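You operate a simulated robot arm through the tools that you are given. There is no shell and no other tool. Be economical: measure what you need, move in short steps, check, and stop when the job is done.

You run a simulated robot arm. Do the job below in one go: nothing can be reset, and whatever is moved stays where it is left.

## Task
Free the vacuum's filter, then test-run the vacuum at the LOW setting.
Fine: Switch it on first; four pushes on the filter lever; stop it after the run and leave it on. The FILTER lamp ends dark.

Only the result counts: the job must be done as asked and must still hold three seconds after the hand-in. Knocking over, shifting, dropping, spilling or breaking anything else fails it.

## Robot
A 6-joint arm with a two-finger parallel gripper on a trunk, on a base that drives. Base frame: it is fixed to the floor where the robot stands at the start and does not move with it; the origin is under the middle of the robot, x ahead of it, y to its left, z up. Units: m, degrees, N and s.
Its first joint turns from -166.0 to 166.0 degrees. Places, roughly: filter lever [0.7, -0.1, 0.6]; vacuum cleaner [0.9, -0.2, 0.6]; vacuum dial [0.7, -0.3, 0.9]; vacuum main switch [0.7, 0, 0.9]. Payload 3.91 kg.
Tool frame: the origin (TCP) lies between the finger pads and is the grasp point; the fingertips stand 0.03 m ahead of it; z points along the fingers, y is the line along which they close. Largest opening 0.11 m; finger width 0.02, thickness 0.01; the body of the gripper, 0.048 by 0.112 m, starts 0.055 m behind the TCP.
Orientation is told as [roll, pitch, yaw] about the base's x, y, z axes, in that order, counted from this pose: with the fingers straight down and closing along the base's y, the tool's x points along the base's -x, its y along +y and its z along -z.

## Interface
- The arm moves only by the tool jog_arm. Its argument "series" is a list of rows, each a list of 3 entries, a list of its own where there are three numbers: the shift along the base's x, y, z in mm, then the turn, a rotation vector about the base's x, y, z in degrees, then the finger opening in mm, from 0 to 110. In form: [[[x, y, z], [wx, wy, wz], hand], ...]. A call has 1 to 10 rows; each row shifts and turns the commanded pose from where the row before left it. Each row takes 0.2 s and may step no farther than 0.05 m and 8.6 degrees from the row before; otherwise, or with a gripper value out of range, the whole call is refused. Where a pose cannot be reached the arm comes as near as it can. A force on the tool above 90 N (or 10 N above the force at the start of the call, whichever is more), or a blocked arm, ends the call early, and 0.2 s more pass. The fingers move at their own pace (about 0.108 m/s each) and stop on an object; they squeeze with about 39 N. The grip force told is the motor's: it shows also when the fingers shut on nothing. Time passes only in rows, and 0.2 s behind the last, so rows that do not move let the fingers close. The reply holds the time, the measured pose of the TCP, the force on the tool along the base axes, the opening and the grip force, in the units named above and with some noise, with the torque about the TCP (base axes, N m) and any sound that the robot's microphone picked up.
- Cameras (640 x 400 px; columns grow to the right, rows downward): "scene" is now at [0.5937, -0.3004, 1.1983]; the picture's right is [0.00, -0.17, 0.99], its down [-0.63, 0.77, 0.13] and it looks along [-0.78, -0.62, -0.11] (base axes); focal length 214 px, centre (320, 200). "wrist" rides on the gripper at [0.072, 0.017, -0.103] in the tool frame; the picture's right is [-0.23, 0.97, 0.00], its down [-0.76, -0.18, -0.62] and it looks along [-0.61, -0.14, 0.78] (tool axes); focal length 222 px, centre (320, 200). There is no depth. A picture from a camera that has moved, and an enlarged one, comes with that camera's place and axes in the base frame and with its lens.
- snapshot(camera): a new picture of that camera. It takes no simulated time.
- base_move(legs): drives the robot by 1 to 6 legs, each [ahead, left, turn to the left] in m, m and degrees, along the robot's own axes; the way and the turn of a leg run together, so that a leg with both is an arc; at most 1.5 m and 180 degrees a leg. The arm and the cameras ride along, it lands a little off, and it stops where it bumps. It gives what a move gives.
- head_to(pan, tilt): turns the head with the scene camera to pan (to the left, within 80 degrees either way) and tilt (down, from -29 to 69), counted from straight ahead of the robot. It gives what a move gives.
- inspect(camera, box): a new picture of the part [left, top, right, bottom] of that camera's present view, enlarged. It takes no simulated time.
- finish_job(): hands the job in; it is judged then, once.

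Go step by step. Nothing tells you exact positions but the pictures and the camera data: compare them with the known pose of the tool, close in by small moves and look again before you grip or let go. The budget is 120 turns and 78 pictures, counting those below and the enlarged ones. Unless the task says otherwise, let go and move clear before handing in, and close with one line.

The tools are called after "Call:" by a JSON object that holds its "api" and its "payload". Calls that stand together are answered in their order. jog_arm: Moves the arm, as the interface text tells. Its arguments: {"type":"object","properties":{"series":{"type":"array","items":{"type":"array"}}},"required":["series"]} The other tools are called the same way: base_move (legs) drives the base; head_to (pan, tilt) turns the head that bears the scene camera; snapshot (camera) takes a picture; inspect (camera, box) takes an enlarged picture of a part of a camera's view; finish_job () hands the job in.

At the start:

```text
clock: 0.0
ee_pos: [0.5642, -0.2231, 1.0825]
tcp_rot: [0.0, 0.0, -0.1]
wrist_force: [1.1, 0.5, -0.2]
ft_torque: [0.0, 0.03, 0.03]
grip_width: 0.11
finger_force: 0.0
robot x, y, heading: [-0.0003, 0.0016, 0.2]
head pan, tilt: [-80.2, 51.1]
```

scene: 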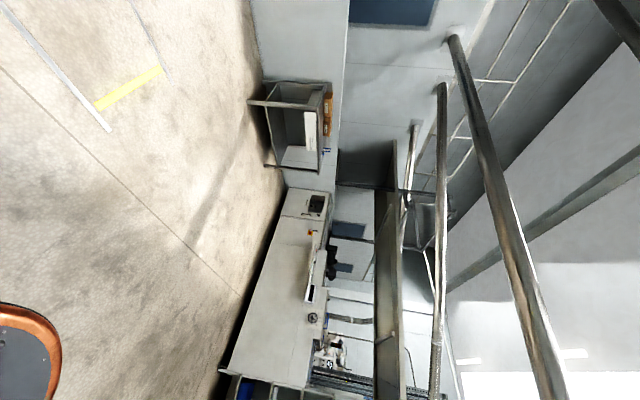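
wrist: 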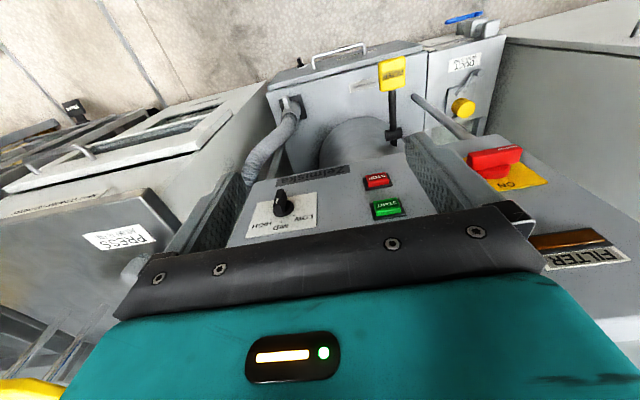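

The wrist view (upside down) shows the panel: dial, STOP/START, red main switch, FILTER lamp, and the lever beyond. I'll turn the head to look at the panel.

Call:
{"api": "head_to", "payload": {"pan": 0, "tilt": 35}}

Call:
{"api": "snapshot", "payload": {"camera": "scene"}}

Call:
{"api": "inspect", "payload": {"camera": "wrist", "box": [220, 40, 640, 300]}}

```text
clock: 1.5
ee_pos: [0.5642, -0.2227, 1.0828]
tcp_rot: [0.1, 0.1, 0.0]
wrist_force: [-0.8, -0.3, 0.0]
ft_torque: [-0.05, -0.01, -0.01]
grip_width: 0.1098
finger_force: 0.1
robot x, y, heading: [-0.002, 0.002, 0.2]
head pan, tilt: [0.0, 35.0]
```

```text
75 pictures are left
camera scene: at [0.6169, -0.2257, 1.1232], right [0.0, -1.0, 0.0], down [-0.82, 0.0, 0.57], along [-0.57, 0.0, -0.82], focal length 214 px, centre (320, 200)
```

scene: 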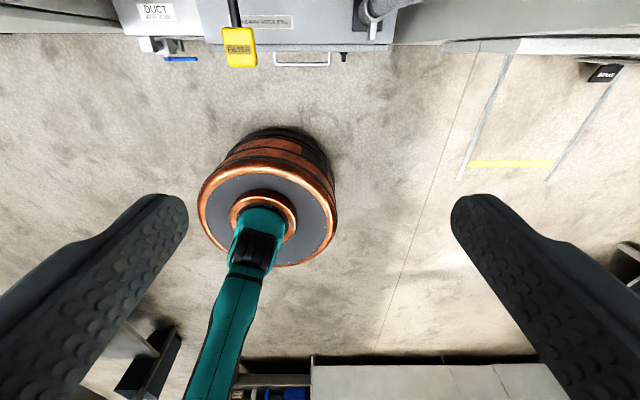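

```text
1.52 times, centred on (430, 170) of wrist
camera zoom: at [0.4902, -0.2061, 1.1842], right [0.23, 0.97, 0.0], down [0.76, -0.18, 0.62], along [0.61, -0.14, -0.78], focal length 338 px, centre (152, 246)
```

zoom: 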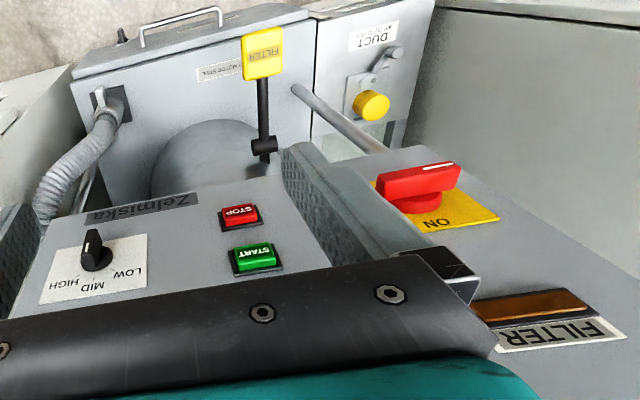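

The scene camera actually looks straight down at tilt 0 and rides near the gripper, so I tilt it forward to see the panel upright.

Call:
{"api": "head_to", "payload": {"pan": 0, "tilt": -20}}

Call:
{"api": "snapshot", "payload": {"camera": "scene"}}

```text
clock: 2.8
ee_pos: [0.5645, -0.2239, 1.0819]
tcp_rot: [0.1, 0.1, 0.0]
wrist_force: [-0.5, 0.2, -0.3]
ft_torque: [-0.02, 0.05, 0.01]
grip_width: 0.1099
finger_force: 0.1
robot x, y, heading: [0.0003, 0.0002, 0.1]
head pan, tilt: [0.0, -20.0]
```

```text
73 pictures are left
camera scene: at [0.7023, -0.2256, 1.1351], right [0.0, -1.0, 0.0], down [-0.94, 0.0, -0.34], along [0.34, 0.0, -0.94], focal length 214 px, centre (320, 200)
```

scene: 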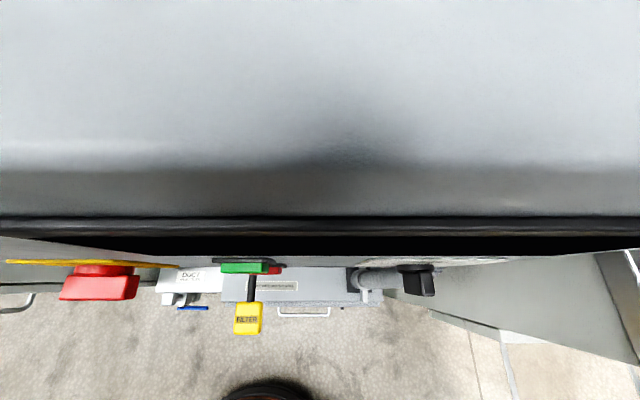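

Triangulated: dial ≈ (0.695,-0.32,0.91), START ≈ (0.71,-0.16,0.95), STOP ≈ (0.71,-0.16,0.88), main switch ≈ (0.69,0,0.90), lever tip ≈ (0.62,-0.066,0.61). I pitch the tool to point horizontally at the panel, backing off a little.

Call:
{"api": "jog_arm", "payload": {"series": [[[-10, 0, -5], [0, -8.2, 0], 110], [[-10, 0, -5], [0, -8.2, 0], 110], [[-10, 0, -5], [0, -8.2, 0], 110], [[-10, 0, -5], [0, -8.2, 0], 110], [[-10, 0, -5], [0, -8.2, 0], 110], [[-10, 0, -5], [0, -8.2, 0], 110]]}}

Call:
{"api": "snapshot", "payload": {"camera": "wrist"}}

Call:
{"api": "snapshot", "payload": {"camera": "scene"}}

```text
clock: 4.2
ee_pos: [0.5028, -0.223, 1.0517]
tcp_rot: [0.1, -49.3, -0.1]
wrist_force: [-0.2, -0.1, -0.6]
ft_torque: [-0.01, 0.01, 0.03]
grip_width: 0.1097
finger_force: 0.0
robot x, y, heading: [-0.0012, -0.0004, -0.0]
head pan, tilt: [0.0, -20.0]
```

```text
72 pictures are left
camera wrist: at [0.3763, -0.2059, 1.0628], right [0.15, 0.97, 0.17], down [0.02, -0.18, 0.98], along [0.99, -0.14, -0.05], focal length 222 px, centre (320, 200)
```

wrist: 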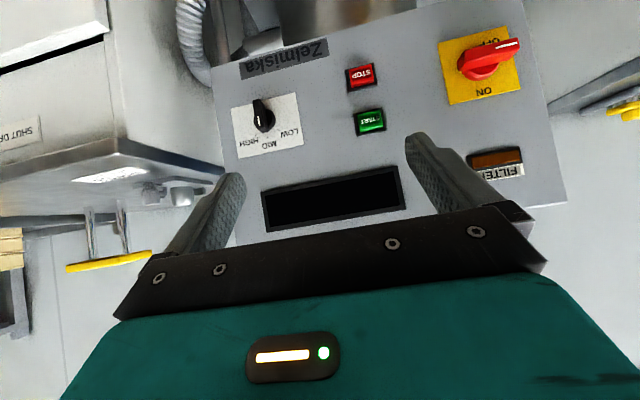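

```text
71 pictures are left
camera scene: at [0.5523, -0.2256, 1.1915], right [0.0, -1.0, 0.0], down [-0.35, 0.0, -0.94], along [0.94, 0.0, -0.35], focal length 214 px, centre (320, 200)
```

scene: 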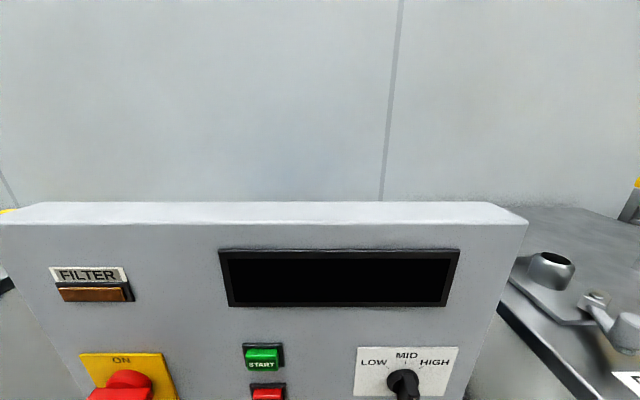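

The scene camera rides on the hand; with a bit of tilt it gives an upright view. I'll finish the pitch and tilt the head down.

Call:
{"api": "jog_arm", "payload": {"series": [[[0, 0, -15], [0, -8.2, 0], 0], [[0, 0, -15], [0, -8.2, 0], 0], [[0, 0, -15], [0, -8.2, 0], 0], [[0, 0, -15], [0, -8.2, 0], 0], [[0, 0, -15], [0, -8.0, 0], 0]]}}

Call:
{"api": "head_to", "payload": {"pan": 0, "tilt": 30}}

Call:
{"api": "snapshot", "payload": {"camera": "scene"}}

Call:
{"api": "snapshot", "payload": {"camera": "wrist"}}

```text
clock: 5.4
ee_pos: [0.5036, -0.2223, 0.9776]
tcp_rot: [-147.8, -90.0, 147.7]
wrist_force: [0.7, 0.4, -0.7]
ft_torque: [0.02, 0.01, 0.02]
grip_width: 0.0
finger_force: 37.5
robot x, y, heading: [0.0011, 0.0021, 0.1]
head pan, tilt: [0.0, -20.0]
```

```text
clock: 6.5
ee_pos: [0.5044, -0.2222, 0.9768]
tcp_rot: [3.8, -90.0, -3.7]
wrist_force: [-0.1, -0.4, 0.4]
ft_torque: [0.0, -0.02, 0.04]
grip_width: 0.0
finger_force: 38.0
robot x, y, heading: [0.0041, 0.0012, 0.3]
head pan, tilt: [0.0, 30.0]
```

```text
70 pictures are left
camera scene: at [0.4648, -0.2253, 1.0383], right [0.0, -1.0, 0.0], down [-0.5, 0.0, -0.87], along [0.87, 0.0, -0.5], focal length 214 px, centre (320, 200)
```

scene: 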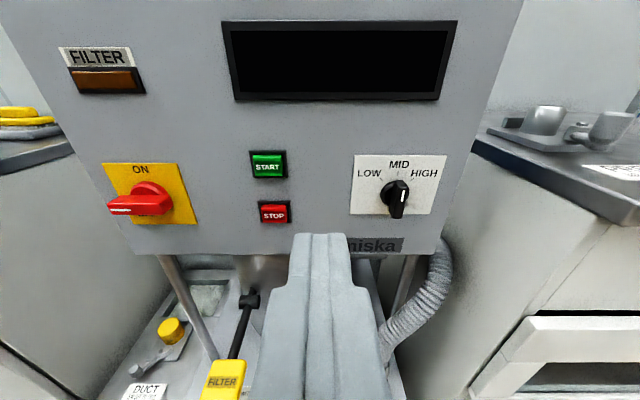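

```text
69 pictures are left
camera wrist: at [0.4004, -0.2058, 0.9038], right [0.0, 0.97, 0.23], down [-0.62, -0.18, 0.76], along [0.78, -0.14, 0.61], focal length 222 px, centre (320, 200)
```

wrist: 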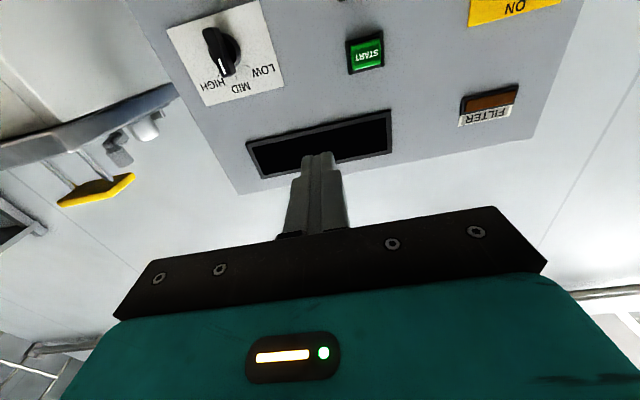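

Call:
{"api": "inspect", "payload": {"camera": "scene", "box": [90, 140, 210, 235]}}

Call:
{"api": "inspect", "payload": {"camera": "scene", "box": [340, 140, 460, 235]}}

Call:
{"api": "inspect", "payload": {"camera": "scene", "box": [140, 260, 300, 400]}}

```text
4.21 times, centred on (150, 188) of scene
camera zoom: at [0.4648, -0.2253, 1.0383], right [0.0, -1.0, 0.0], down [-0.5, 0.0, -0.87], along [0.87, 0.0, -0.5], focal length 903 px, centre (1036, 253)
```

zoom: 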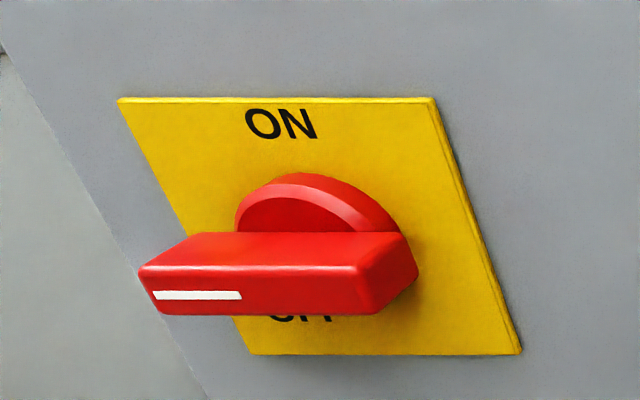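

```text
4.21 times, centred on (400, 188) of scene
camera zoom: at [0.4648, -0.2253, 1.0383], right [0.0, -1.0, 0.0], down [-0.5, 0.0, -0.87], along [0.87, 0.0, -0.5], focal length 903 px, centre (-17, 253)
```

zoom: 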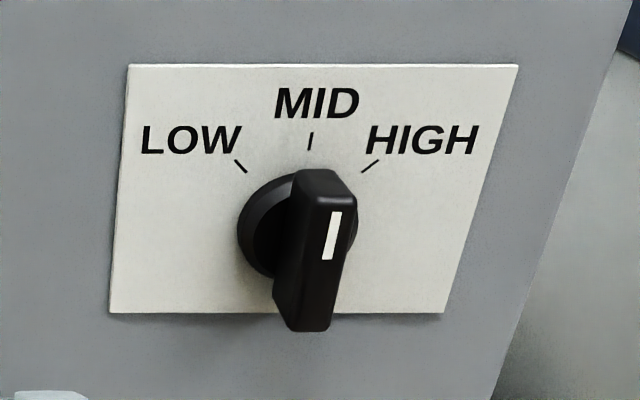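

```text
2.86 times, centred on (220, 330) of scene
camera zoom: at [0.4648, -0.2253, 1.0383], right [0.0, -1.0, 0.0], down [-0.5, 0.0, -0.87], along [0.87, 0.0, -0.5], focal length 613 px, centre (606, -171)
```

zoom: 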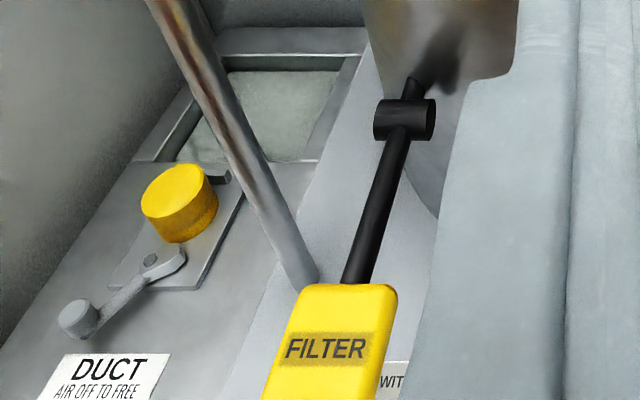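

Handle of main switch is horizontal with its mark left, pivot ≈ (0.72, 0, 0.898); dial is at MID. I roll the hand −90° about x and move in front of the main switch.

Call:
{"api": "jog_arm", "payload": {"series": [[[0, 22, -8], [-8.5, 0, 0], 70], [[0, 22, -8], [-8.5, 0, 0], 70], [[0, 22, -8], [-8.5, 0, 0], 70], [[0, 22, -8], [-8.5, 0, 0], 70], [[0, 22, -8], [-8.5, 0, 0], 70], [[0, 22, -8], [-8.5, 0, 0], 70], [[0, 22, -8], [-8.5, 0, 0], 70], [[0, 22, -8], [-8.5, 0, 0], 70], [[0, 22, -8], [-8.5, 0, 0], 70], [[0, 22, -8], [-8.5, 0, 0], 70]]}}

Call:
{"api": "jog_arm", "payload": {"series": [[[30, 0, 0], [-5, 0, 0], 70], [[30, 0, 0], [0, 0, 0], 70], [[20, 0, 0], [0, 0, 0], 70]]}}

Call:
{"api": "snapshot", "payload": {"camera": "scene"}}

Call:
{"api": "snapshot", "payload": {"camera": "wrist"}}

```text
clock: 8.8
ee_pos: [0.3374, -0.0243, 1.047]
tcp_rot: [-89.2, -5.2, 89.6]
wrist_force: [0.0, 0.4, -0.2]
ft_torque: [0.0, 0.04, -0.07]
grip_width: 0.0699
finger_force: 0.1
out of reach, approached as far as the arm can: row 4, 5, 6, 7, 8, 9, 10
robot x, y, heading: [-0.0003, -0.0, -0.2]
head pan, tilt: [0.0, 30.0]
```

```text
clock: 9.6
ee_pos: [0.3764, -0.0161, 1.068]
tcp_rot: [-89.4, 0.0, 86.8]
wrist_force: [-0.1, 0.4, 0.0]
ft_torque: [-0.01, -0.02, 0.03]
grip_width: 0.0698
finger_force: 0.0
out of reach, approached as far as the arm can: row 1, 2, 3
robot x, y, heading: [0.0024, -0.0009, -0.1]
head pan, tilt: [0.0, 30.0]
```

```text
65 pictures are left
camera scene: at [0.3392, 0.0455, 1.0674], right [0.01, 0.0, 1.0], down [-0.55, -0.84, 0.01], along [0.84, -0.55, -0.01], focal length 214 px, centre (320, 200)
```

scene: 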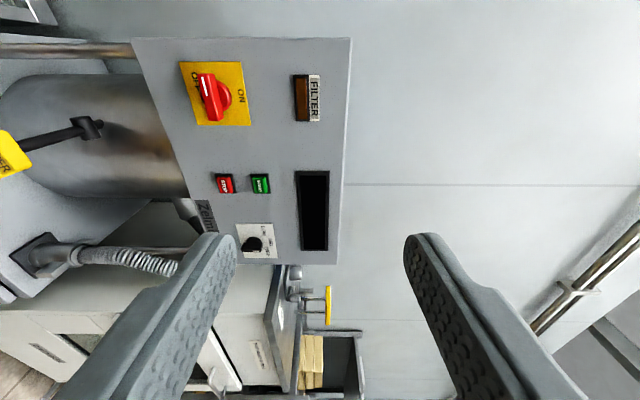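

```text
64 pictures are left
camera wrist: at [0.2674, -0.0822, 1.0509], right [0.0, 0.23, -0.97], down [-0.58, 0.8, 0.18], along [0.82, 0.56, 0.13], focal length 222 px, centre (320, 200)
```

wrist: 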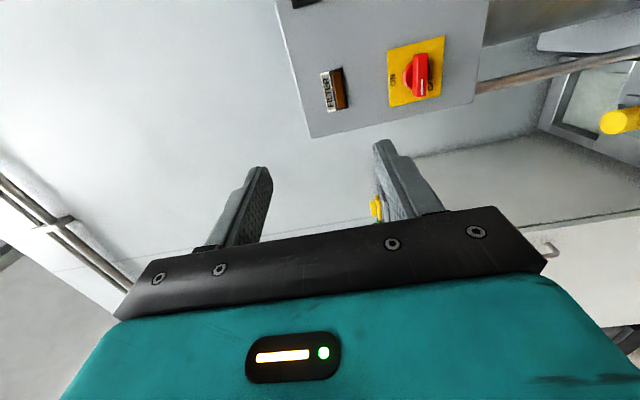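

The arm was too cramped at this distance, so I back the base 0.25 m and see where the commanded pose stands.

Call:
{"api": "base_move", "payload": {"legs": [[-0.25, 0, 0]]}}

Call:
{"api": "jog_arm", "payload": {"series": [[[10, 0, 0], [0, 0, 0], 70]]}}

```text
clock: 11.4
ee_pos: [0.1216, -0.0163, 1.0668]
tcp_rot: [-89.3, 0.1, 86.6]
wrist_force: [-0.2, -0.1, -0.7]
ft_torque: [-0.02, 0.0, -0.03]
grip_width: 0.07
finger_force: 0.0
robot x, y, heading: [-0.2538, 0.0013, -0.1]
head pan, tilt: [0.0, 30.0]
```

```text
clock: 11.8
ee_pos: [0.1318, -0.017, 1.0674]
tcp_rot: [-89.3, 0.1, 86.7]
wrist_force: [-0.2, 0.9, -0.1]
ft_torque: [0.04, 0.0, 0.0]
grip_width: 0.0701
finger_force: 0.2
robot x, y, heading: [-0.2565, -0.0029, -0.1]
head pan, tilt: [0.0, 30.0]
```

Call:
{"api": "jog_arm", "payload": {"series": [[[46, 2, -17], [0, 0, 3.3], 70], [[46, 2, -17], [0, 0, 0], 70], [[46, 2, -17], [0, 0, 0], 70], [[46, 2, -17], [0, 0, 0], 70], [[46, 2, -17], [0, 0, 0], 70], [[46, 2, -17], [0, 0, 0], 70], [[46, 2, -17], [0, 0, 0], 70], [[46, 2, -17], [0, 0, 0], 70], [[46, 1, -17], [0, 0, 0], 70], [[46, 0, -16], [0, 0, 0], 70]]}}

Call:
{"api": "snapshot", "payload": {"camera": "scene"}}

Call:
{"api": "snapshot", "payload": {"camera": "wrist"}}

```text
clock: 14.0
ee_pos: [0.5916, -0.0004, 0.8977]
tcp_rot: [-89.4, 0.1, 90.0]
wrist_force: [0.1, -0.1, 0.1]
ft_torque: [0.01, 0.06, -0.02]
grip_width: 0.0703
finger_force: 0.0
robot x, y, heading: [-0.2522, -0.0015, 0.0]
head pan, tilt: [0.0, 30.0]
```

```text
63 pictures are left
camera scene: at [0.5526, 0.0581, 0.8981], right [0.01, 0.0, 1.0], down [-0.5, -0.87, 0.01], along [0.87, -0.5, -0.01], focal length 214 px, centre (320, 200)
```

scene: 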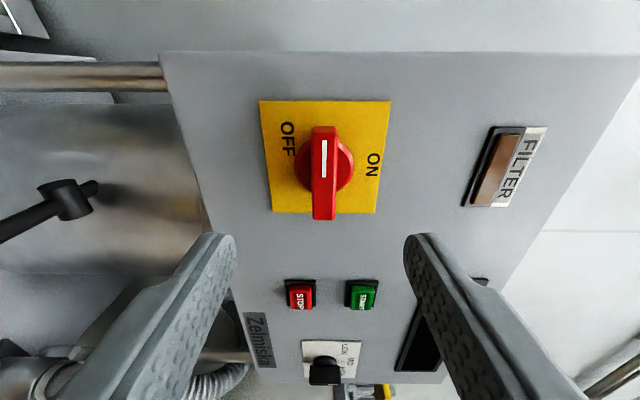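

```text
62 pictures are left
camera wrist: at [0.4883, -0.0734, 0.8817], right [-0.01, 0.23, -0.97], down [-0.62, 0.76, 0.18], along [0.78, 0.61, 0.13], focal length 222 px, centre (320, 200)
```

wrist: 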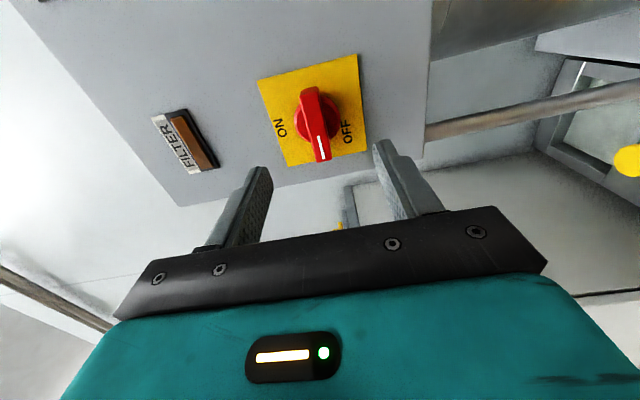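

The handle is exactly between the fingers (pivot y≈0, z≈0.898). I advance 80 mm and close on it.

Call:
{"api": "jog_arm", "payload": {"series": [[[30, 0, 0], [0, 0, 0], 70], [[30, 0, 0], [0, 0, 0], 70], [[20, 0, 0], [0, 0, 0], 70], [[0, 0, 0], [0, 0, 0], 0], [[0, 0, 0], [0, 0, 0], 0], [[0, 0, 0], [0, 0, 0], 0]]}}

Call:
{"api": "snapshot", "payload": {"camera": "scene"}}

```text
clock: 15.4
ee_pos: [0.6726, 0.0015, 0.9003]
tcp_rot: [-89.5, 0.0, 90.1]
wrist_force: [12.1, 0.0, 18.6]
ft_torque: [0.25, -1.28, 0.22]
grip_width: 0.0169
finger_force: 45.6
robot x, y, heading: [-0.2545, 0.0012, -0.1]
head pan, tilt: [0.0, 30.0]
```

```text
61 pictures are left
camera scene: at [0.6332, 0.0599, 0.8998], right [0.01, 0.0, 1.0], down [-0.5, -0.87, 0.01], along [0.87, -0.5, -0.01], focal length 214 px, centre (320, 200)
```

scene: 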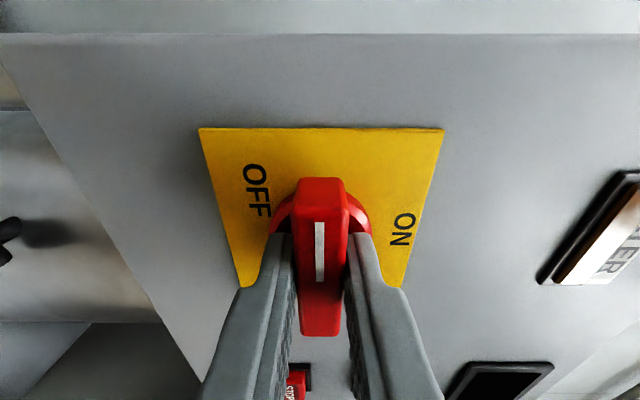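

Gripped. I turn it clockwise (mark toward ON), +x rotation.

Call:
{"api": "jog_arm", "payload": {"series": [[[0, 0, 1], [8, 0, 0], 0], [[0, 0, 0], [8, 0, 0], 0], [[0, 0, 0], [8, 0, 0], 0], [[0, 0, 0], [8, 0, 0], 0], [[0, 0, 0], [8, 0, 0], 0]]}}

Call:
{"api": "snapshot", "payload": {"camera": "scene"}}

```text
clock: 16.6
ee_pos: [0.673, -0.0004, 0.901]
tcp_rot: [-89.5, -40.0, 90.2]
wrist_force: [37.4, -1.8, 33.6]
ft_torque: [-0.01, -1.38, -0.5]
grip_width: 0.0168
finger_force: 44.7
robot x, y, heading: [-0.2539, 0.0028, -0.1]
head pan, tilt: [0.0, 30.0]
```

```text
60 pictures are left
camera scene: at [0.632, 0.0444, 0.9398], right [0.01, -0.64, 0.77], down [-0.5, -0.67, -0.55], along [0.87, -0.38, -0.33], focal length 214 px, centre (320, 200)
```

scene: 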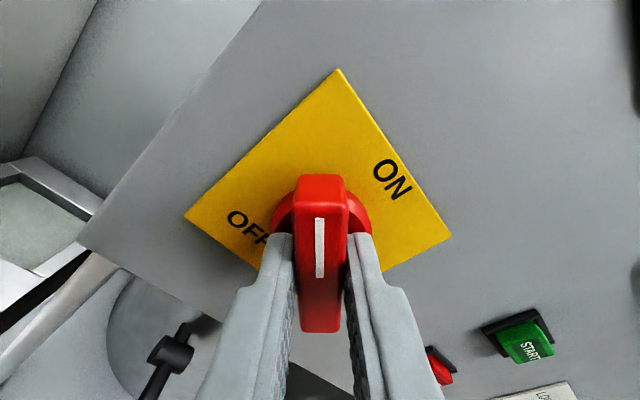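

Call:
{"api": "jog_arm", "payload": {"series": [[[0, 0, -1], [8, 0, 0], 0], [[-1, 0, -1], [8, 0, 0], 0], [[0, 0, 0], [8, 0, 0], 0], [[0, 0, 0], [8, 0, 0], 0], [[0, 0, 0], [8, 0, 0], 0], [[0, 0, 0], [8, 0, 0], 0]]}}

Call:
{"api": "snapshot", "payload": {"camera": "scene"}}

```text
clock: 18.0
ee_pos: [0.6699, -0.0013, 0.8978]
tcp_rot: [-91.4, -88.1, 92.0]
wrist_force: [20.6, -19.1, 35.6]
ft_torque: [0.07, -0.85, -1.11]
grip_width: 0.017
finger_force: 45.3
robot x, y, heading: [-0.2536, 0.0033, 0.0]
head pan, tilt: [0.0, 30.0]
```

```text
59 pictures are left
camera scene: at [0.6297, -0.0015, 0.9593], right [0.01, -1.0, 0.03], down [-0.5, -0.03, -0.87], along [0.87, -0.01, -0.5], focal length 214 px, centre (320, 200)
```

scene: 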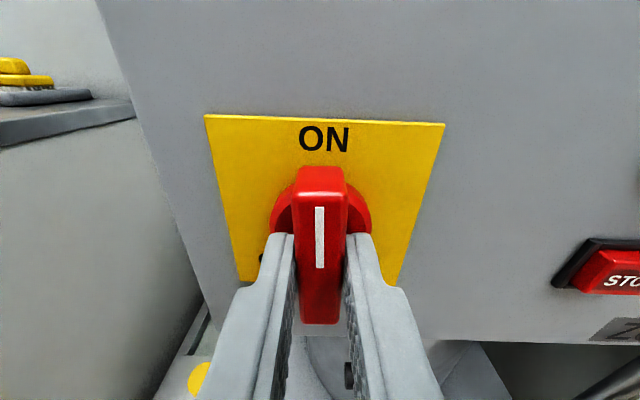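

The mark points to ON. I release, back off and look at the whole panel.

Call:
{"api": "jog_arm", "payload": {"series": [[[0, 0, 0], [2, 0, 0], 0], [[0, 0, 0], [0, 0, 0], 60], [[0, 0, 0], [0, 0, 0], 60], [[-40, 0, 0], [0, 0, 0], 60], [[-45, -25, 0], [0, 0, 0], 60], [[-45, -25, 0], [0, 0, 0], 60], [[0, -25, 0], [0, 0, 0], 60]]}}

Call:
{"api": "snapshot", "payload": {"camera": "scene"}}

```text
refused: row 5 steps farther than a row can; nothing moved
```

```text
58 pictures are left
camera scene: at [0.6297, -0.0015, 0.9593], right [0.01, -1.0, 0.03], down [-0.5, -0.03, -0.87], along [0.87, -0.01, -0.5], focal length 214 px, centre (320, 200)
```

scene: 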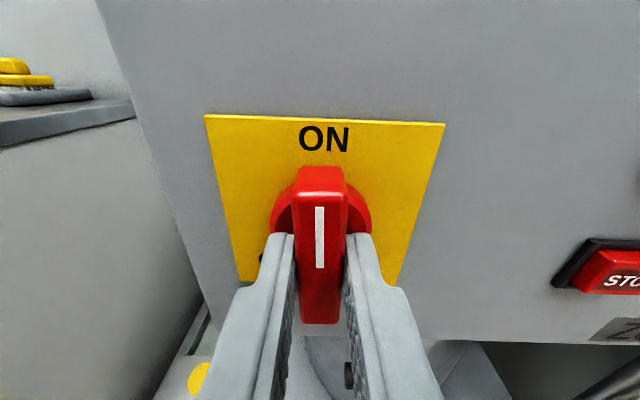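

Call:
{"api": "jog_arm", "payload": {"series": [[[0, 0, 0], [2, 0, 0], 0], [[0, 0, 0], [0, 0, 0], 60], [[0, 0, 0], [0, 0, 0], 60], [[-40, 0, 0], [0, 0, 0], 60], [[-40, -25, 0], [0, 0, 0], 60], [[-40, -25, 0], [0, 0, 0], 60], [[-20, -25, 0], [0, 0, 0], 60]]}}

Call:
{"api": "snapshot", "payload": {"camera": "scene"}}

```text
clock: 19.6
ee_pos: [0.5291, -0.0712, 0.8988]
tcp_rot: [-60.1, -90.0, 60.7]
wrist_force: [0.4, -0.5, 1.1]
ft_torque: [-0.01, 0.0, 0.0]
grip_width: 0.06
finger_force: 0.1
robot x, y, heading: [-0.2473, -0.0006, -0.4]
head pan, tilt: [0.0, 30.0]
```

```text
57 pictures are left
camera scene: at [0.4891, -0.0751, 0.9595], right [0.01, -1.0, 0.0], down [-0.5, -0.01, -0.87], along [0.87, 0.01, -0.5], focal length 214 px, centre (320, 200)
```

scene: 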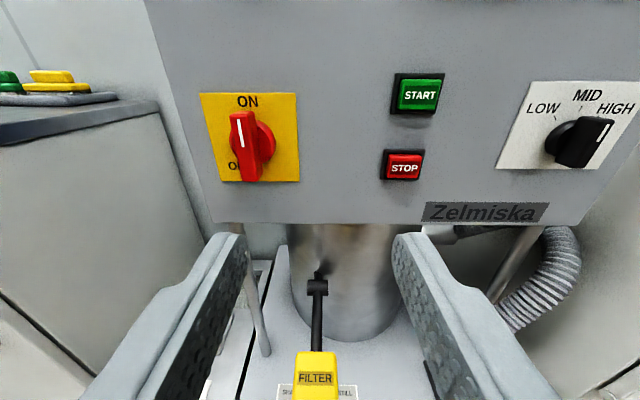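

Switch stays at ON. I tilt the head up to check display and lamp, then down to read the lever label.

Call:
{"api": "head_to", "payload": {"pan": 0, "tilt": -10}}

Call:
{"api": "snapshot", "payload": {"camera": "scene"}}

Call:
{"api": "head_to", "payload": {"pan": 0, "tilt": 60}}

Call:
{"api": "snapshot", "payload": {"camera": "scene"}}

```text
clock: 20.7
ee_pos: [0.5301, -0.0711, 0.8985]
tcp_rot: [-88.2, -89.9, 88.9]
wrist_force: [0.2, -0.3, -0.6]
ft_torque: [0.01, 0.01, 0.01]
grip_width: 0.0599
finger_force: 0.1
robot x, y, heading: [-0.2529, 0.0022, -0.3]
head pan, tilt: [0.0, -10.0]
```

```text
56 pictures are left
camera scene: at [0.4831, -0.0752, 1.0233], right [0.01, -1.0, 0.0], down [0.17, 0.0, -0.98], along [0.98, 0.01, 0.17], focal length 214 px, centre (320, 200)
```

scene: 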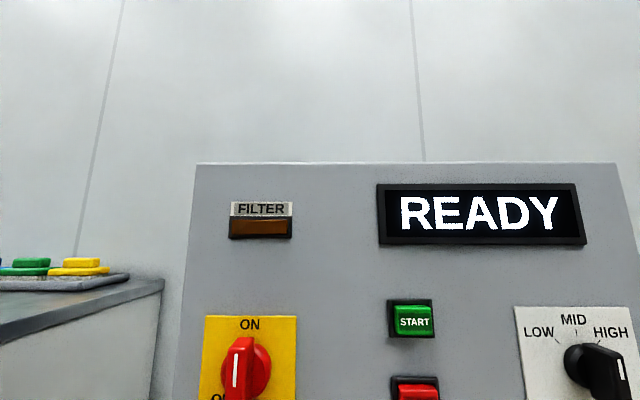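

```text
clock: 22.1
ee_pos: [0.5291, -0.0719, 0.8978]
tcp_rot: [-87.8, -89.9, 88.6]
wrist_force: [0.5, 0.2, 0.2]
ft_torque: [-0.01, -0.03, 0.02]
grip_width: 0.0599
finger_force: 0.0
robot x, y, heading: [-0.2557, -0.0004, 0.0]
head pan, tilt: [0.0, 60.0]
```

```text
55 pictures are left
camera scene: at [0.4655, -0.0755, 0.9178], right [0.01, -1.0, 0.0], down [-0.87, -0.01, -0.5], along [0.5, 0.0, -0.87], focal length 214 px, centre (320, 200)
```

scene: 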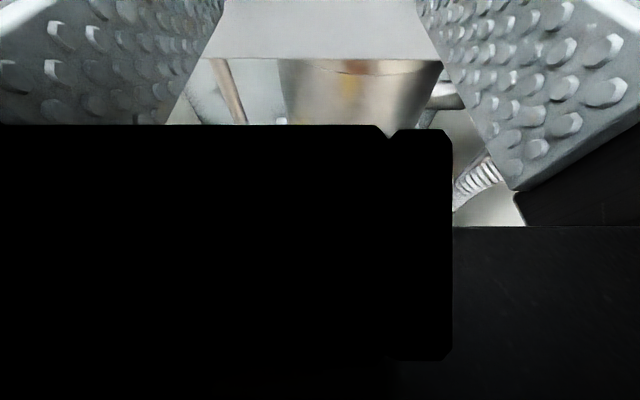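

Display reads READY. I lower the hand to look closely at the filter lever and its label.

Call:
{"api": "jog_arm", "payload": {"series": [[[-15, 0, -25], [0, 0, 0], 60], [[-15, 0, -25], [0, 0, 0], 60], [[-15, 0, -25], [0, 0, 0], 60], [[-15, 0, -25], [0, 0, 0], 60], [[-15, 0, -25], [0, 0, 0], 60]]}}

Call:
{"api": "head_to", "payload": {"pan": 0, "tilt": 28}}

Call:
{"api": "snapshot", "payload": {"camera": "scene"}}

```text
clock: 23.3
ee_pos: [0.4552, -0.0746, 0.7722]
tcp_rot: [-121.0, -89.9, 121.7]
wrist_force: [-0.5, 0.3, 0.0]
ft_torque: [0.02, -0.02, -0.02]
grip_width: 0.06
finger_force: 0.0
robot x, y, heading: [-0.2544, -0.0012, 0.1]
head pan, tilt: [0.0, 60.0]
```

```text
clock: 24.2
ee_pos: [0.4549, -0.073, 0.7734]
tcp_rot: [-92.4, -90.0, 93.1]
wrist_force: [0.3, -0.2, -0.1]
ft_torque: [-0.01, 0.0, -0.01]
grip_width: 0.0599
finger_force: 0.0
robot x, y, heading: [-0.2521, 0.0004, 0.1]
head pan, tilt: [0.0, 28.0]
```

```text
54 pictures are left
camera scene: at [0.4155, -0.077, 0.8373], right [0.01, -1.0, 0.0], down [-0.47, -0.01, -0.88], along [0.88, 0.01, -0.47], focal length 214 px, centre (320, 200)
```

scene: 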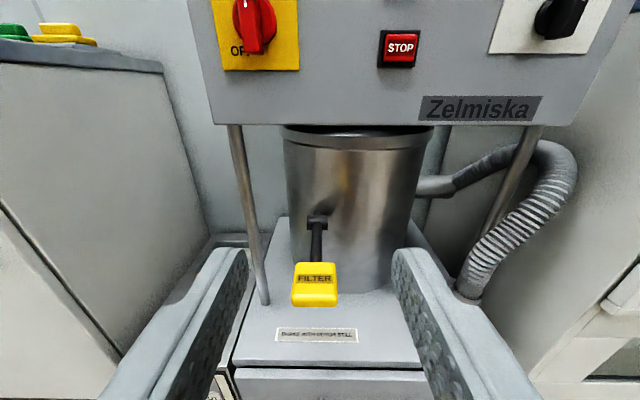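

Call:
{"api": "inspect", "payload": {"camera": "scene", "box": [260, 315, 376, 350]}}

Call:
{"api": "inspect", "payload": {"camera": "scene", "box": [270, 190, 370, 320]}}

```text
5.52 times, centred on (318, 332) of scene
camera zoom: at [0.4155, -0.077, 0.8373], right [0.01, -1.0, 0.0], down [-0.47, -0.01, -0.88], along [0.88, 0.01, -0.47], focal length 1183 px, centre (331, -531)
```

zoom: 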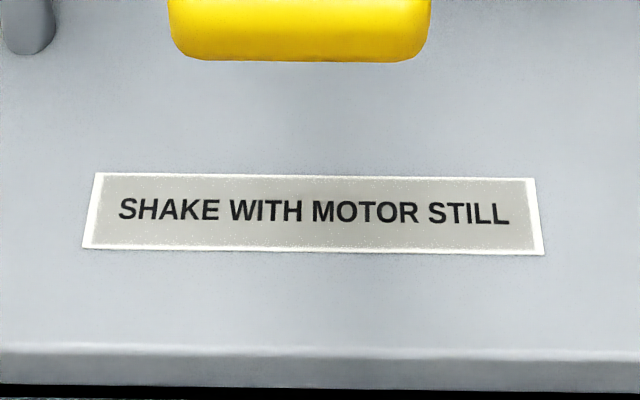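

```text
3.08 times, centred on (320, 255) of scene
camera zoom: at [0.4155, -0.077, 0.8373], right [0.01, -1.0, 0.0], down [-0.47, -0.01, -0.88], along [0.88, 0.01, -0.47], focal length 660 px, centre (320, 31)
```

zoom: 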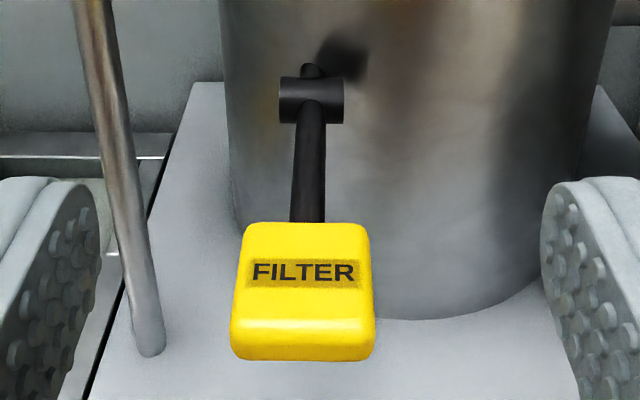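

The lever is a horizontal arm hinged at ≈(0.766,-0.07,0.60) with the yellow pad at ≈(0.62,-0.071,0.61), label "shake with motor still". I close the fingers, pitch to 45° down and hover over the pad.

Call:
{"api": "jog_arm", "payload": {"series": [[[0, 0, 0], [0, 7.5, 0], 0], [[25, 0, 0], [0, 7.5, 0], 0], [[31, 0, -20], [0, 7.5, 0], 0], [[31, 1, -20], [0, 7.5, 0], 0], [[31, 1, -20], [0, 7.5, 0], 0], [[31, 0, -22], [0, 7.5, 0], 0]]}}

Call:
{"api": "snapshot", "payload": {"camera": "scene"}}

Call:
{"api": "snapshot", "payload": {"camera": "wrist"}}

```text
clock: 25.6
ee_pos: [0.5989, -0.0719, 0.6941]
tcp_rot: [1.6, -46.4, -1.0]
wrist_force: [-0.7, 0.6, -0.8]
ft_torque: [-0.06, -0.04, 0.0]
grip_width: 0.0001
finger_force: 38.1
out of reach, approached as far as the arm can: row 6
robot x, y, heading: [-0.2518, 0.0021, -0.4]
head pan, tilt: [0.0, 28.0]
```

```text
51 pictures are left
camera scene: at [0.6157, -0.0761, 0.7671], right [0.0, -1.0, -0.02], down [-0.95, 0.01, -0.32], along [0.32, 0.02, -0.95], focal length 214 px, centre (320, 200)
```

scene: 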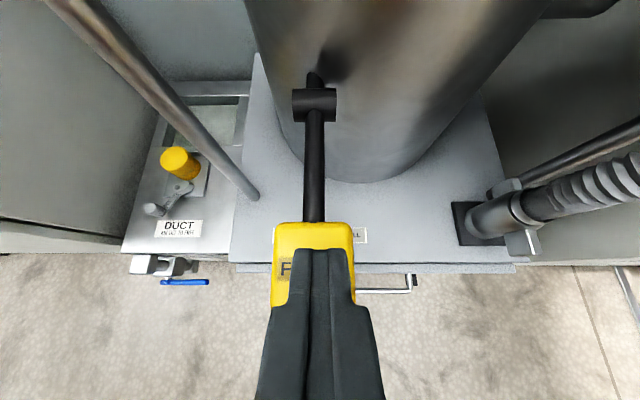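

```text
50 pictures are left
camera wrist: at [0.4739, -0.0556, 0.7121], right [0.16, 0.97, 0.18], down [0.07, -0.2, 0.98], along [0.98, -0.14, -0.1], focal length 222 px, centre (320, 200)
```

wrist: 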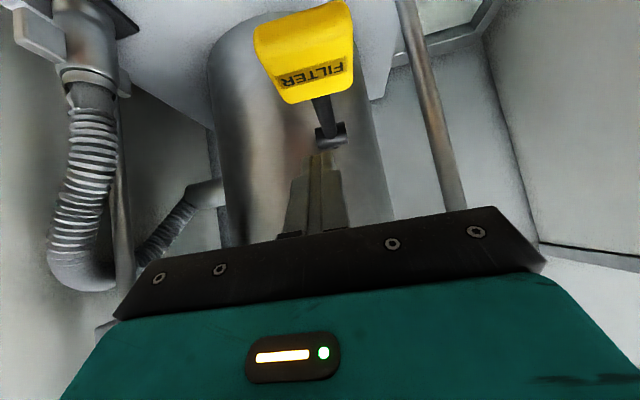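

The arm is near its reach limit; I retract a bit and drive the base forward 0.08 m.

Call:
{"api": "jog_arm", "payload": {"series": [[[-30, 0, 10], [0, 0, 0], 0], [[-35, 0, 10], [0, 0, 0], 0]]}}

Call:
{"api": "base_move", "payload": {"legs": [[0.1, 0, 0]]}}

Call:
{"api": "jog_arm", "payload": {"series": [[[-20, 2, 0], [0, 1.4, 0], 0], [[-7, 2, -20], [0, 0, 0], 0], [[0, 0, -20], [0, 0, 0], 0]]}}

Call:
{"api": "snapshot", "payload": {"camera": "scene"}}

Call:
{"api": "snapshot", "payload": {"camera": "wrist"}}

```text
clock: 26.2
ee_pos: [0.5333, -0.0713, 0.7146]
tcp_rot: [0.6, -45.0, 0.1]
wrist_force: [0.8, -0.2, -0.1]
ft_torque: [0.02, -0.03, 0.0]
grip_width: 0.0
finger_force: 37.6
robot x, y, heading: [-0.2511, 0.0015, -0.0]
head pan, tilt: [0.0, 28.0]
```

```text
clock: 27.4
ee_pos: [0.6352, -0.071, 0.714]
tcp_rot: [0.6, -45.0, 0.3]
wrist_force: [-0.3, -0.2, 0.3]
ft_torque: [0.01, 0.02, 0.03]
grip_width: 0.0
finger_force: 38.0
robot x, y, heading: [-0.1523, -0.0035, -0.1]
head pan, tilt: [0.0, 28.0]
```

```text
clock: 28.2
ee_pos: [0.6078, -0.0666, 0.6751]
tcp_rot: [0.6, -43.7, 0.2]
wrist_force: [0.6, 0.3, 0.0]
ft_torque: [0.01, 0.0, -0.02]
grip_width: 0.0
finger_force: 37.7
robot x, y, heading: [-0.1503, 0.0005, -0.0]
head pan, tilt: [0.0, 28.0]
```

```text
49 pictures are left
camera scene: at [0.6274, -0.0694, 0.7467], right [0.01, -1.0, -0.01], down [-0.96, -0.01, -0.27], along [0.27, 0.01, -0.96], focal length 214 px, centre (320, 200)
```

scene: 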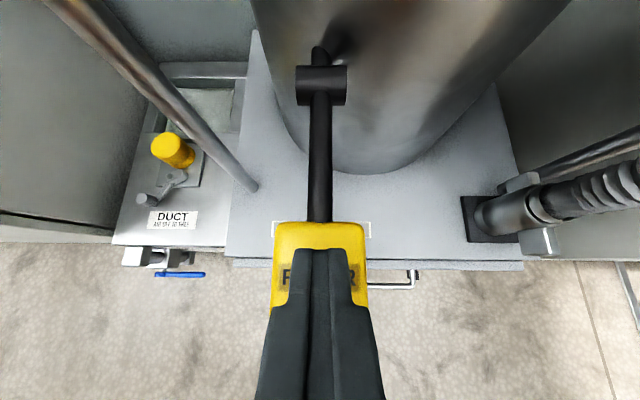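

```text
48 pictures are left
camera wrist: at [0.4829, -0.051, 0.6986], right [0.15, 0.97, 0.16], down [0.12, -0.18, 0.98], along [0.98, -0.13, -0.15], focal length 222 px, centre (320, 200)
```

wrist: 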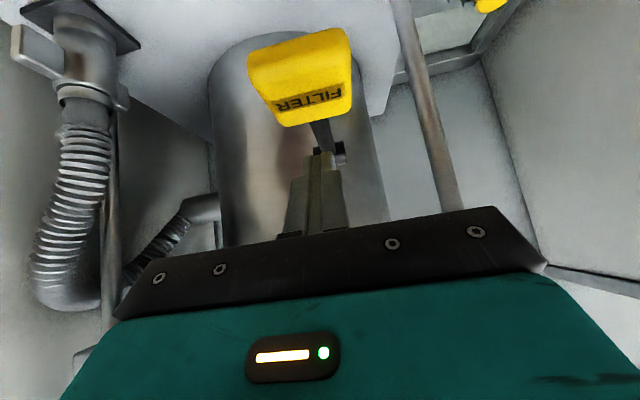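

The fingertips are centred above the pad. I push down in small rows, watching force.

Call:
{"api": "jog_arm", "payload": {"series": [[[0, 0, -15], [0, 0, 0], 0], [[0, 0, -15], [0, 0, 0], 0], [[0, 0, -10], [0, 0, 0], 0]]}}

Call:
{"api": "jog_arm", "payload": {"series": [[[0, 0, -10], [0, 0, 0], 0], [[1, 0, -10], [0, 0, 0], 0]]}}

Call:
{"api": "snapshot", "payload": {"camera": "scene"}}

```text
clock: 29.0
ee_pos: [0.608, -0.0664, 0.6349]
tcp_rot: [0.6, -43.6, 0.2]
wrist_force: [-1.3, 0.7, 2.2]
ft_torque: [0.0, -0.03, 0.02]
grip_width: 0.0002
finger_force: 37.1
robot x, y, heading: [-0.1526, 0.0001, -0.1]
head pan, tilt: [0.0, 28.0]
```

```text
clock: 29.6
ee_pos: [0.6097, -0.0664, 0.6154]
tcp_rot: [0.6, -43.5, 0.2]
wrist_force: [-1.8, 1.0, 2.1]
ft_torque: [0.01, 0.01, -0.02]
grip_width: 0.0001
finger_force: 37.4
robot x, y, heading: [-0.1544, -0.0, -0.1]
head pan, tilt: [0.0, 28.0]
```

```text
47 pictures are left
camera scene: at [0.6287, -0.07, 0.6868], right [0.01, -1.0, -0.01], down [-0.96, -0.01, -0.27], along [0.27, 0.01, -0.96], focal length 214 px, centre (320, 200)
```

scene: 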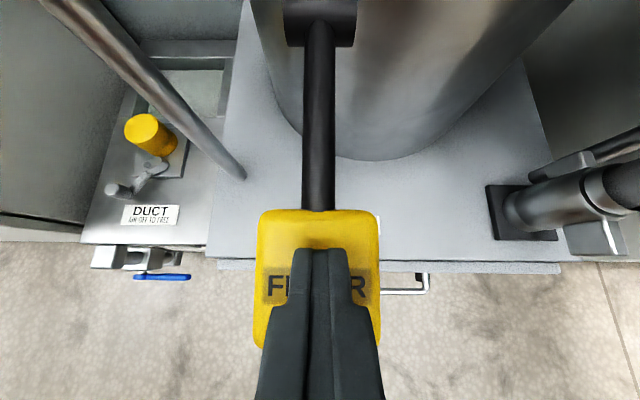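

Light contact (≈2 N); I continue down to find the end of travel.

Call:
{"api": "jog_arm", "payload": {"series": [[[2, 0, -12], [0, 0, 0], 0], [[3, 0, -12], [0, 0, 0], 0], [[3, 0, -12], [0, 0, 0], 0]]}}

Call:
{"api": "snapshot", "payload": {"camera": "scene"}}

```text
clock: 30.4
ee_pos: [0.6169, -0.0656, 0.5773]
tcp_rot: [0.7, -43.6, 0.2]
wrist_force: [-1.6, -3.5, 5.4]
ft_torque: [-0.06, -0.02, -0.02]
grip_width: 0.0
finger_force: 37.5
robot x, y, heading: [-0.1528, -0.0018, 0.1]
head pan, tilt: [0.0, 28.0]
```

```text
46 pictures are left
camera scene: at [0.6364, -0.0697, 0.6502], right [0.01, -1.0, -0.01], down [-0.96, -0.01, -0.27], along [0.27, 0.01, -0.96], focal length 214 px, centre (320, 200)
```

scene: 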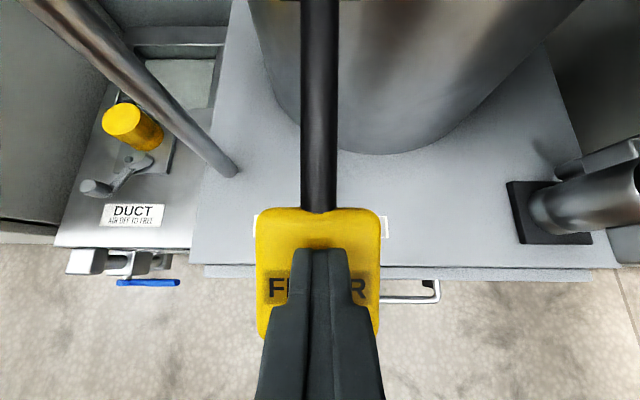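

Call:
{"api": "jog_arm", "payload": {"series": [[[3, 0, -10], [0, 0, 0], 0], [[4, 0, -10], [0, 0, 0], 0]]}}

Call:
{"api": "snapshot", "payload": {"camera": "wrist"}}

```text
clock: 30.8
ee_pos: [0.6174, -0.0669, 0.5771]
tcp_rot: [0.6, -44.2, 0.2]
wrist_force: [-39.6, 2.6, 46.6]
ft_torque: [0.13, 0.51, -0.16]
grip_width: 0.0
finger_force: 38.1
robot x, y, heading: [-0.155, 0.0007, -0.2]
head pan, tilt: [0.0, 28.0]
stopped in row 2: the force on the tool passed its limit at 109 N (the readings are from after the stop); the commanded pose is now the measured one
```

```text
45 pictures are left
camera wrist: at [0.492, -0.0512, 0.5989], right [0.15, 0.97, 0.17], down [0.11, -0.18, 0.98], along [0.98, -0.13, -0.14], focal length 222 px, centre (320, 200)
```

wrist: 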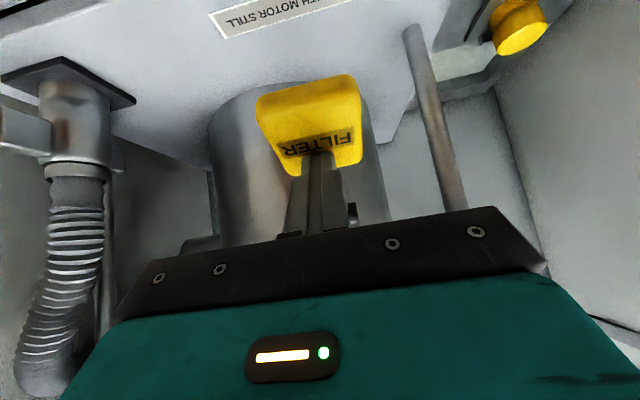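

End stop is at TCP z≈0.576: that is push one. I lift clear and check that the lever springs back.

Call:
{"api": "jog_arm", "payload": {"series": [[[-3, 0, 25], [0, 0, 0], 0], [[-3, 0, 25], [0, 0, 0], 0], [[-3, 0, 25], [0, 0, 0], 0], [[0, 0, 10], [0, 0, 0], 0]]}}

Call:
{"api": "snapshot", "payload": {"camera": "wrist"}}

Call:
{"api": "snapshot", "payload": {"camera": "scene"}}

```text
clock: 31.8
ee_pos: [0.6094, -0.0663, 0.6574]
tcp_rot: [0.6, -44.0, 0.2]
wrist_force: [-1.0, 0.1, 0.1]
ft_torque: [0.0, 0.0, -0.04]
grip_width: 0.0
finger_force: 37.7
robot x, y, heading: [-0.153, -0.0006, -0.1]
head pan, tilt: [0.0, 28.0]
```

```text
44 pictures are left
camera wrist: at [0.4846, -0.0511, 0.6811], right [0.15, 0.97, 0.17], down [0.12, -0.18, 0.98], along [0.98, -0.13, -0.14], focal length 222 px, centre (320, 200)
```

wrist: 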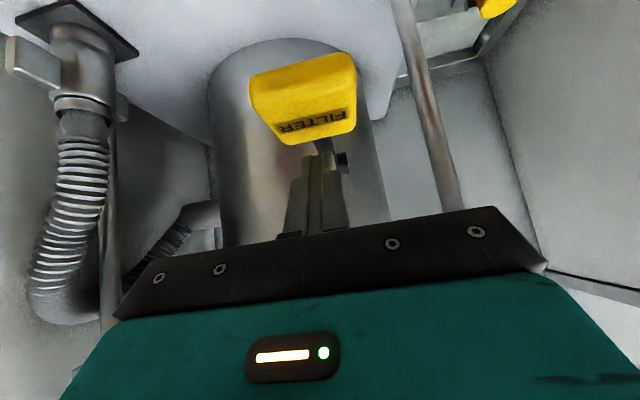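

```text
43 pictures are left
camera scene: at [0.6289, -0.0695, 0.73], right [0.01, -1.0, -0.01], down [-0.96, -0.01, -0.27], along [0.27, 0.01, -0.96], focal length 214 px, centre (320, 200)
```

scene: 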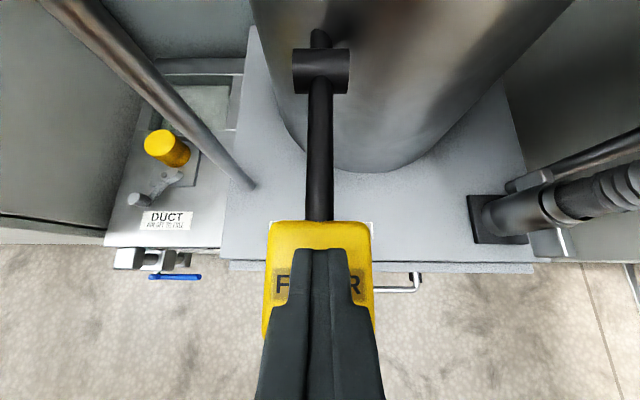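

It returned. Push two.

Call:
{"api": "jog_arm", "payload": {"series": [[[3, 0, -25], [0, 0, 0], 0], [[3, 0, -25], [0, 0, 0], 0], [[2, 0, -25], [0, 0, 0], 0], [[0, 0, -6], [0, 0, 0], 0], [[0, 0, -4], [0, 0, 0], 0], [[0, 0, 0], [0, 0, 0], 0]]}}

```text
clock: 33.2
ee_pos: [0.6194, -0.0671, 0.5763]
tcp_rot: [0.6, -44.4, 0.1]
wrist_force: [-9.4, -0.3, 53.8]
ft_torque: [0.03, -0.5, -0.08]
grip_width: 0.0
finger_force: 37.0
robot x, y, heading: [-0.1569, -0.0005, 0.2]
head pan, tilt: [0.0, 28.0]
```

At the stop again (54 N). Lift fully, then push three.

Call:
{"api": "jog_arm", "payload": {"series": [[[-3, 0, 30], [0, 0, 0], 0], [[-3, 0, 30], [0, 0, 0], 0], [[-2, 0, 25], [0, 0, 0], 0], [[0, 0, 0], [0, 0, 0], 0], [[0, 0, 0], [0, 0, 0], 0]]}}

Call:
{"api": "snapshot", "payload": {"camera": "wrist"}}

Call:
{"api": "jog_arm", "payload": {"series": [[[3, 0, -25], [0, 0, 0], 0], [[3, 0, -25], [0, 0, 0], 0], [[2, 0, -25], [0, 0, 0], 0], [[0, 0, -6], [0, 0, 0], 0], [[0, 0, -4], [0, 0, 0], 0], [[0, 0, 0], [0, 0, 0], 0]]}}

```text
clock: 34.4
ee_pos: [0.6093, -0.0674, 0.6572]
tcp_rot: [0.7, -43.8, 0.2]
wrist_force: [0.3, -0.2, -0.1]
ft_torque: [0.0, 0.0, 0.02]
grip_width: 0.0001
finger_force: 37.5
robot x, y, heading: [-0.1535, 0.0018, -0.2]
head pan, tilt: [0.0, 28.0]
```

```text
42 pictures are left
camera wrist: at [0.4843, -0.0519, 0.6808], right [0.15, 0.97, 0.17], down [0.12, -0.18, 0.98], along [0.98, -0.13, -0.14], focal length 222 px, centre (320, 200)
```

wrist: 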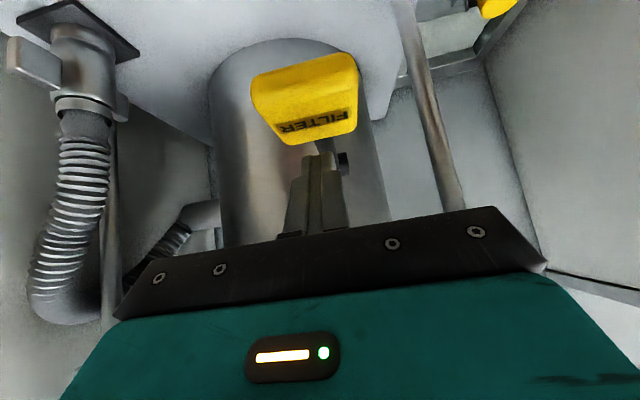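

```text
clock: 35.8
ee_pos: [0.6191, -0.0662, 0.5766]
tcp_rot: [0.5, -44.3, 0.2]
wrist_force: [-3.4, 7.0, 60.4]
ft_torque: [0.28, -0.73, 0.0]
grip_width: 0.0
finger_force: 38.0
robot x, y, heading: [-0.1519, -0.0, -0.0]
head pan, tilt: [0.0, 28.0]
```

Push three done at the stop. Lift, then push four, then lift clear.

Call:
{"api": "jog_arm", "payload": {"series": [[[-3, 0, 30], [0, 0, 0], 0], [[-3, 0, 30], [0, 0, 0], 0], [[-2, 0, 25], [0, 0, 0], 0], [[0, 0, 0], [0, 0, 0], 0], [[0, 0, 0], [0, 0, 0], 0]]}}

Call:
{"api": "jog_arm", "payload": {"series": [[[3, 0, -25], [0, 0, 0], 0], [[3, 0, -25], [0, 0, 0], 0], [[2, 0, -25], [0, 0, 0], 0], [[0, 0, -6], [0, 0, 0], 0], [[0, 0, -4], [0, 0, 0], 0], [[0, 0, 0], [0, 0, 0], 0]]}}

Call:
{"api": "jog_arm", "payload": {"series": [[[-3, 0, 30], [0, 0, 0], 0], [[-3, 0, 30], [0, 0, 0], 0], [[-2, 0, 25], [0, 0, 0], 0], [[-40, 0, 10], [0, 0, 0], 0], [[-40, 0, 20], [0, 0, 0], 0]]}}

Call:
{"api": "head_to", "payload": {"pan": 0, "tilt": -29}}

Call:
{"api": "snapshot", "payload": {"camera": "wrist"}}

```text
clock: 37.0
ee_pos: [0.6113, -0.0659, 0.6585]
tcp_rot: [0.5, -43.9, 0.1]
wrist_force: [-0.2, 0.0, 0.2]
ft_torque: [-0.01, 0.02, -0.01]
grip_width: 0.0
finger_force: 37.5
robot x, y, heading: [-0.153, 0.0005, -0.3]
head pan, tilt: [0.0, 28.0]
```

```text
clock: 38.4
ee_pos: [0.6187, -0.0664, 0.5771]
tcp_rot: [0.6, -44.2, 0.1]
wrist_force: [-10.0, -2.5, 53.6]
ft_torque: [0.01, -0.51, -0.25]
grip_width: 0.0001
finger_force: 37.6
robot x, y, heading: [-0.1575, -0.0025, -0.3]
head pan, tilt: [0.0, 28.0]
```

```text
clock: 39.6
ee_pos: [0.529, -0.0689, 0.687]
tcp_rot: [0.7, -43.9, 0.2]
wrist_force: [-0.1, 0.3, -1.1]
ft_torque: [0.02, -0.01, -0.01]
grip_width: 0.0002
finger_force: 37.9
robot x, y, heading: [-0.1548, 0.0022, -0.1]
head pan, tilt: [0.0, 28.0]
```

```text
clock: 40.9
ee_pos: [0.5282, -0.0703, 0.6868]
tcp_rot: [0.5, -44.0, 0.1]
wrist_force: [0.4, -0.2, 0.1]
ft_torque: [-0.01, 0.03, 0.0]
grip_width: 0.0001
finger_force: 37.6
robot x, y, heading: [-0.156, -0.0006, 0.0]
head pan, tilt: [0.0, -28.6]
```

```text
41 pictures are left
camera wrist: at [0.404, -0.0538, 0.7105], right [0.15, 0.97, 0.17], down [0.12, -0.18, 0.98], along [0.98, -0.13, -0.14], focal length 222 px, centre (320, 200)
```

wrist: 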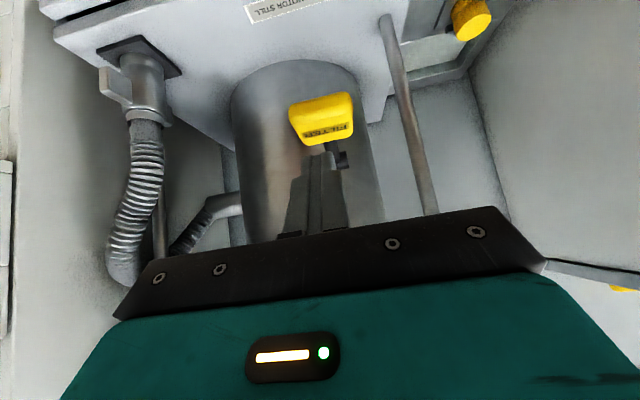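

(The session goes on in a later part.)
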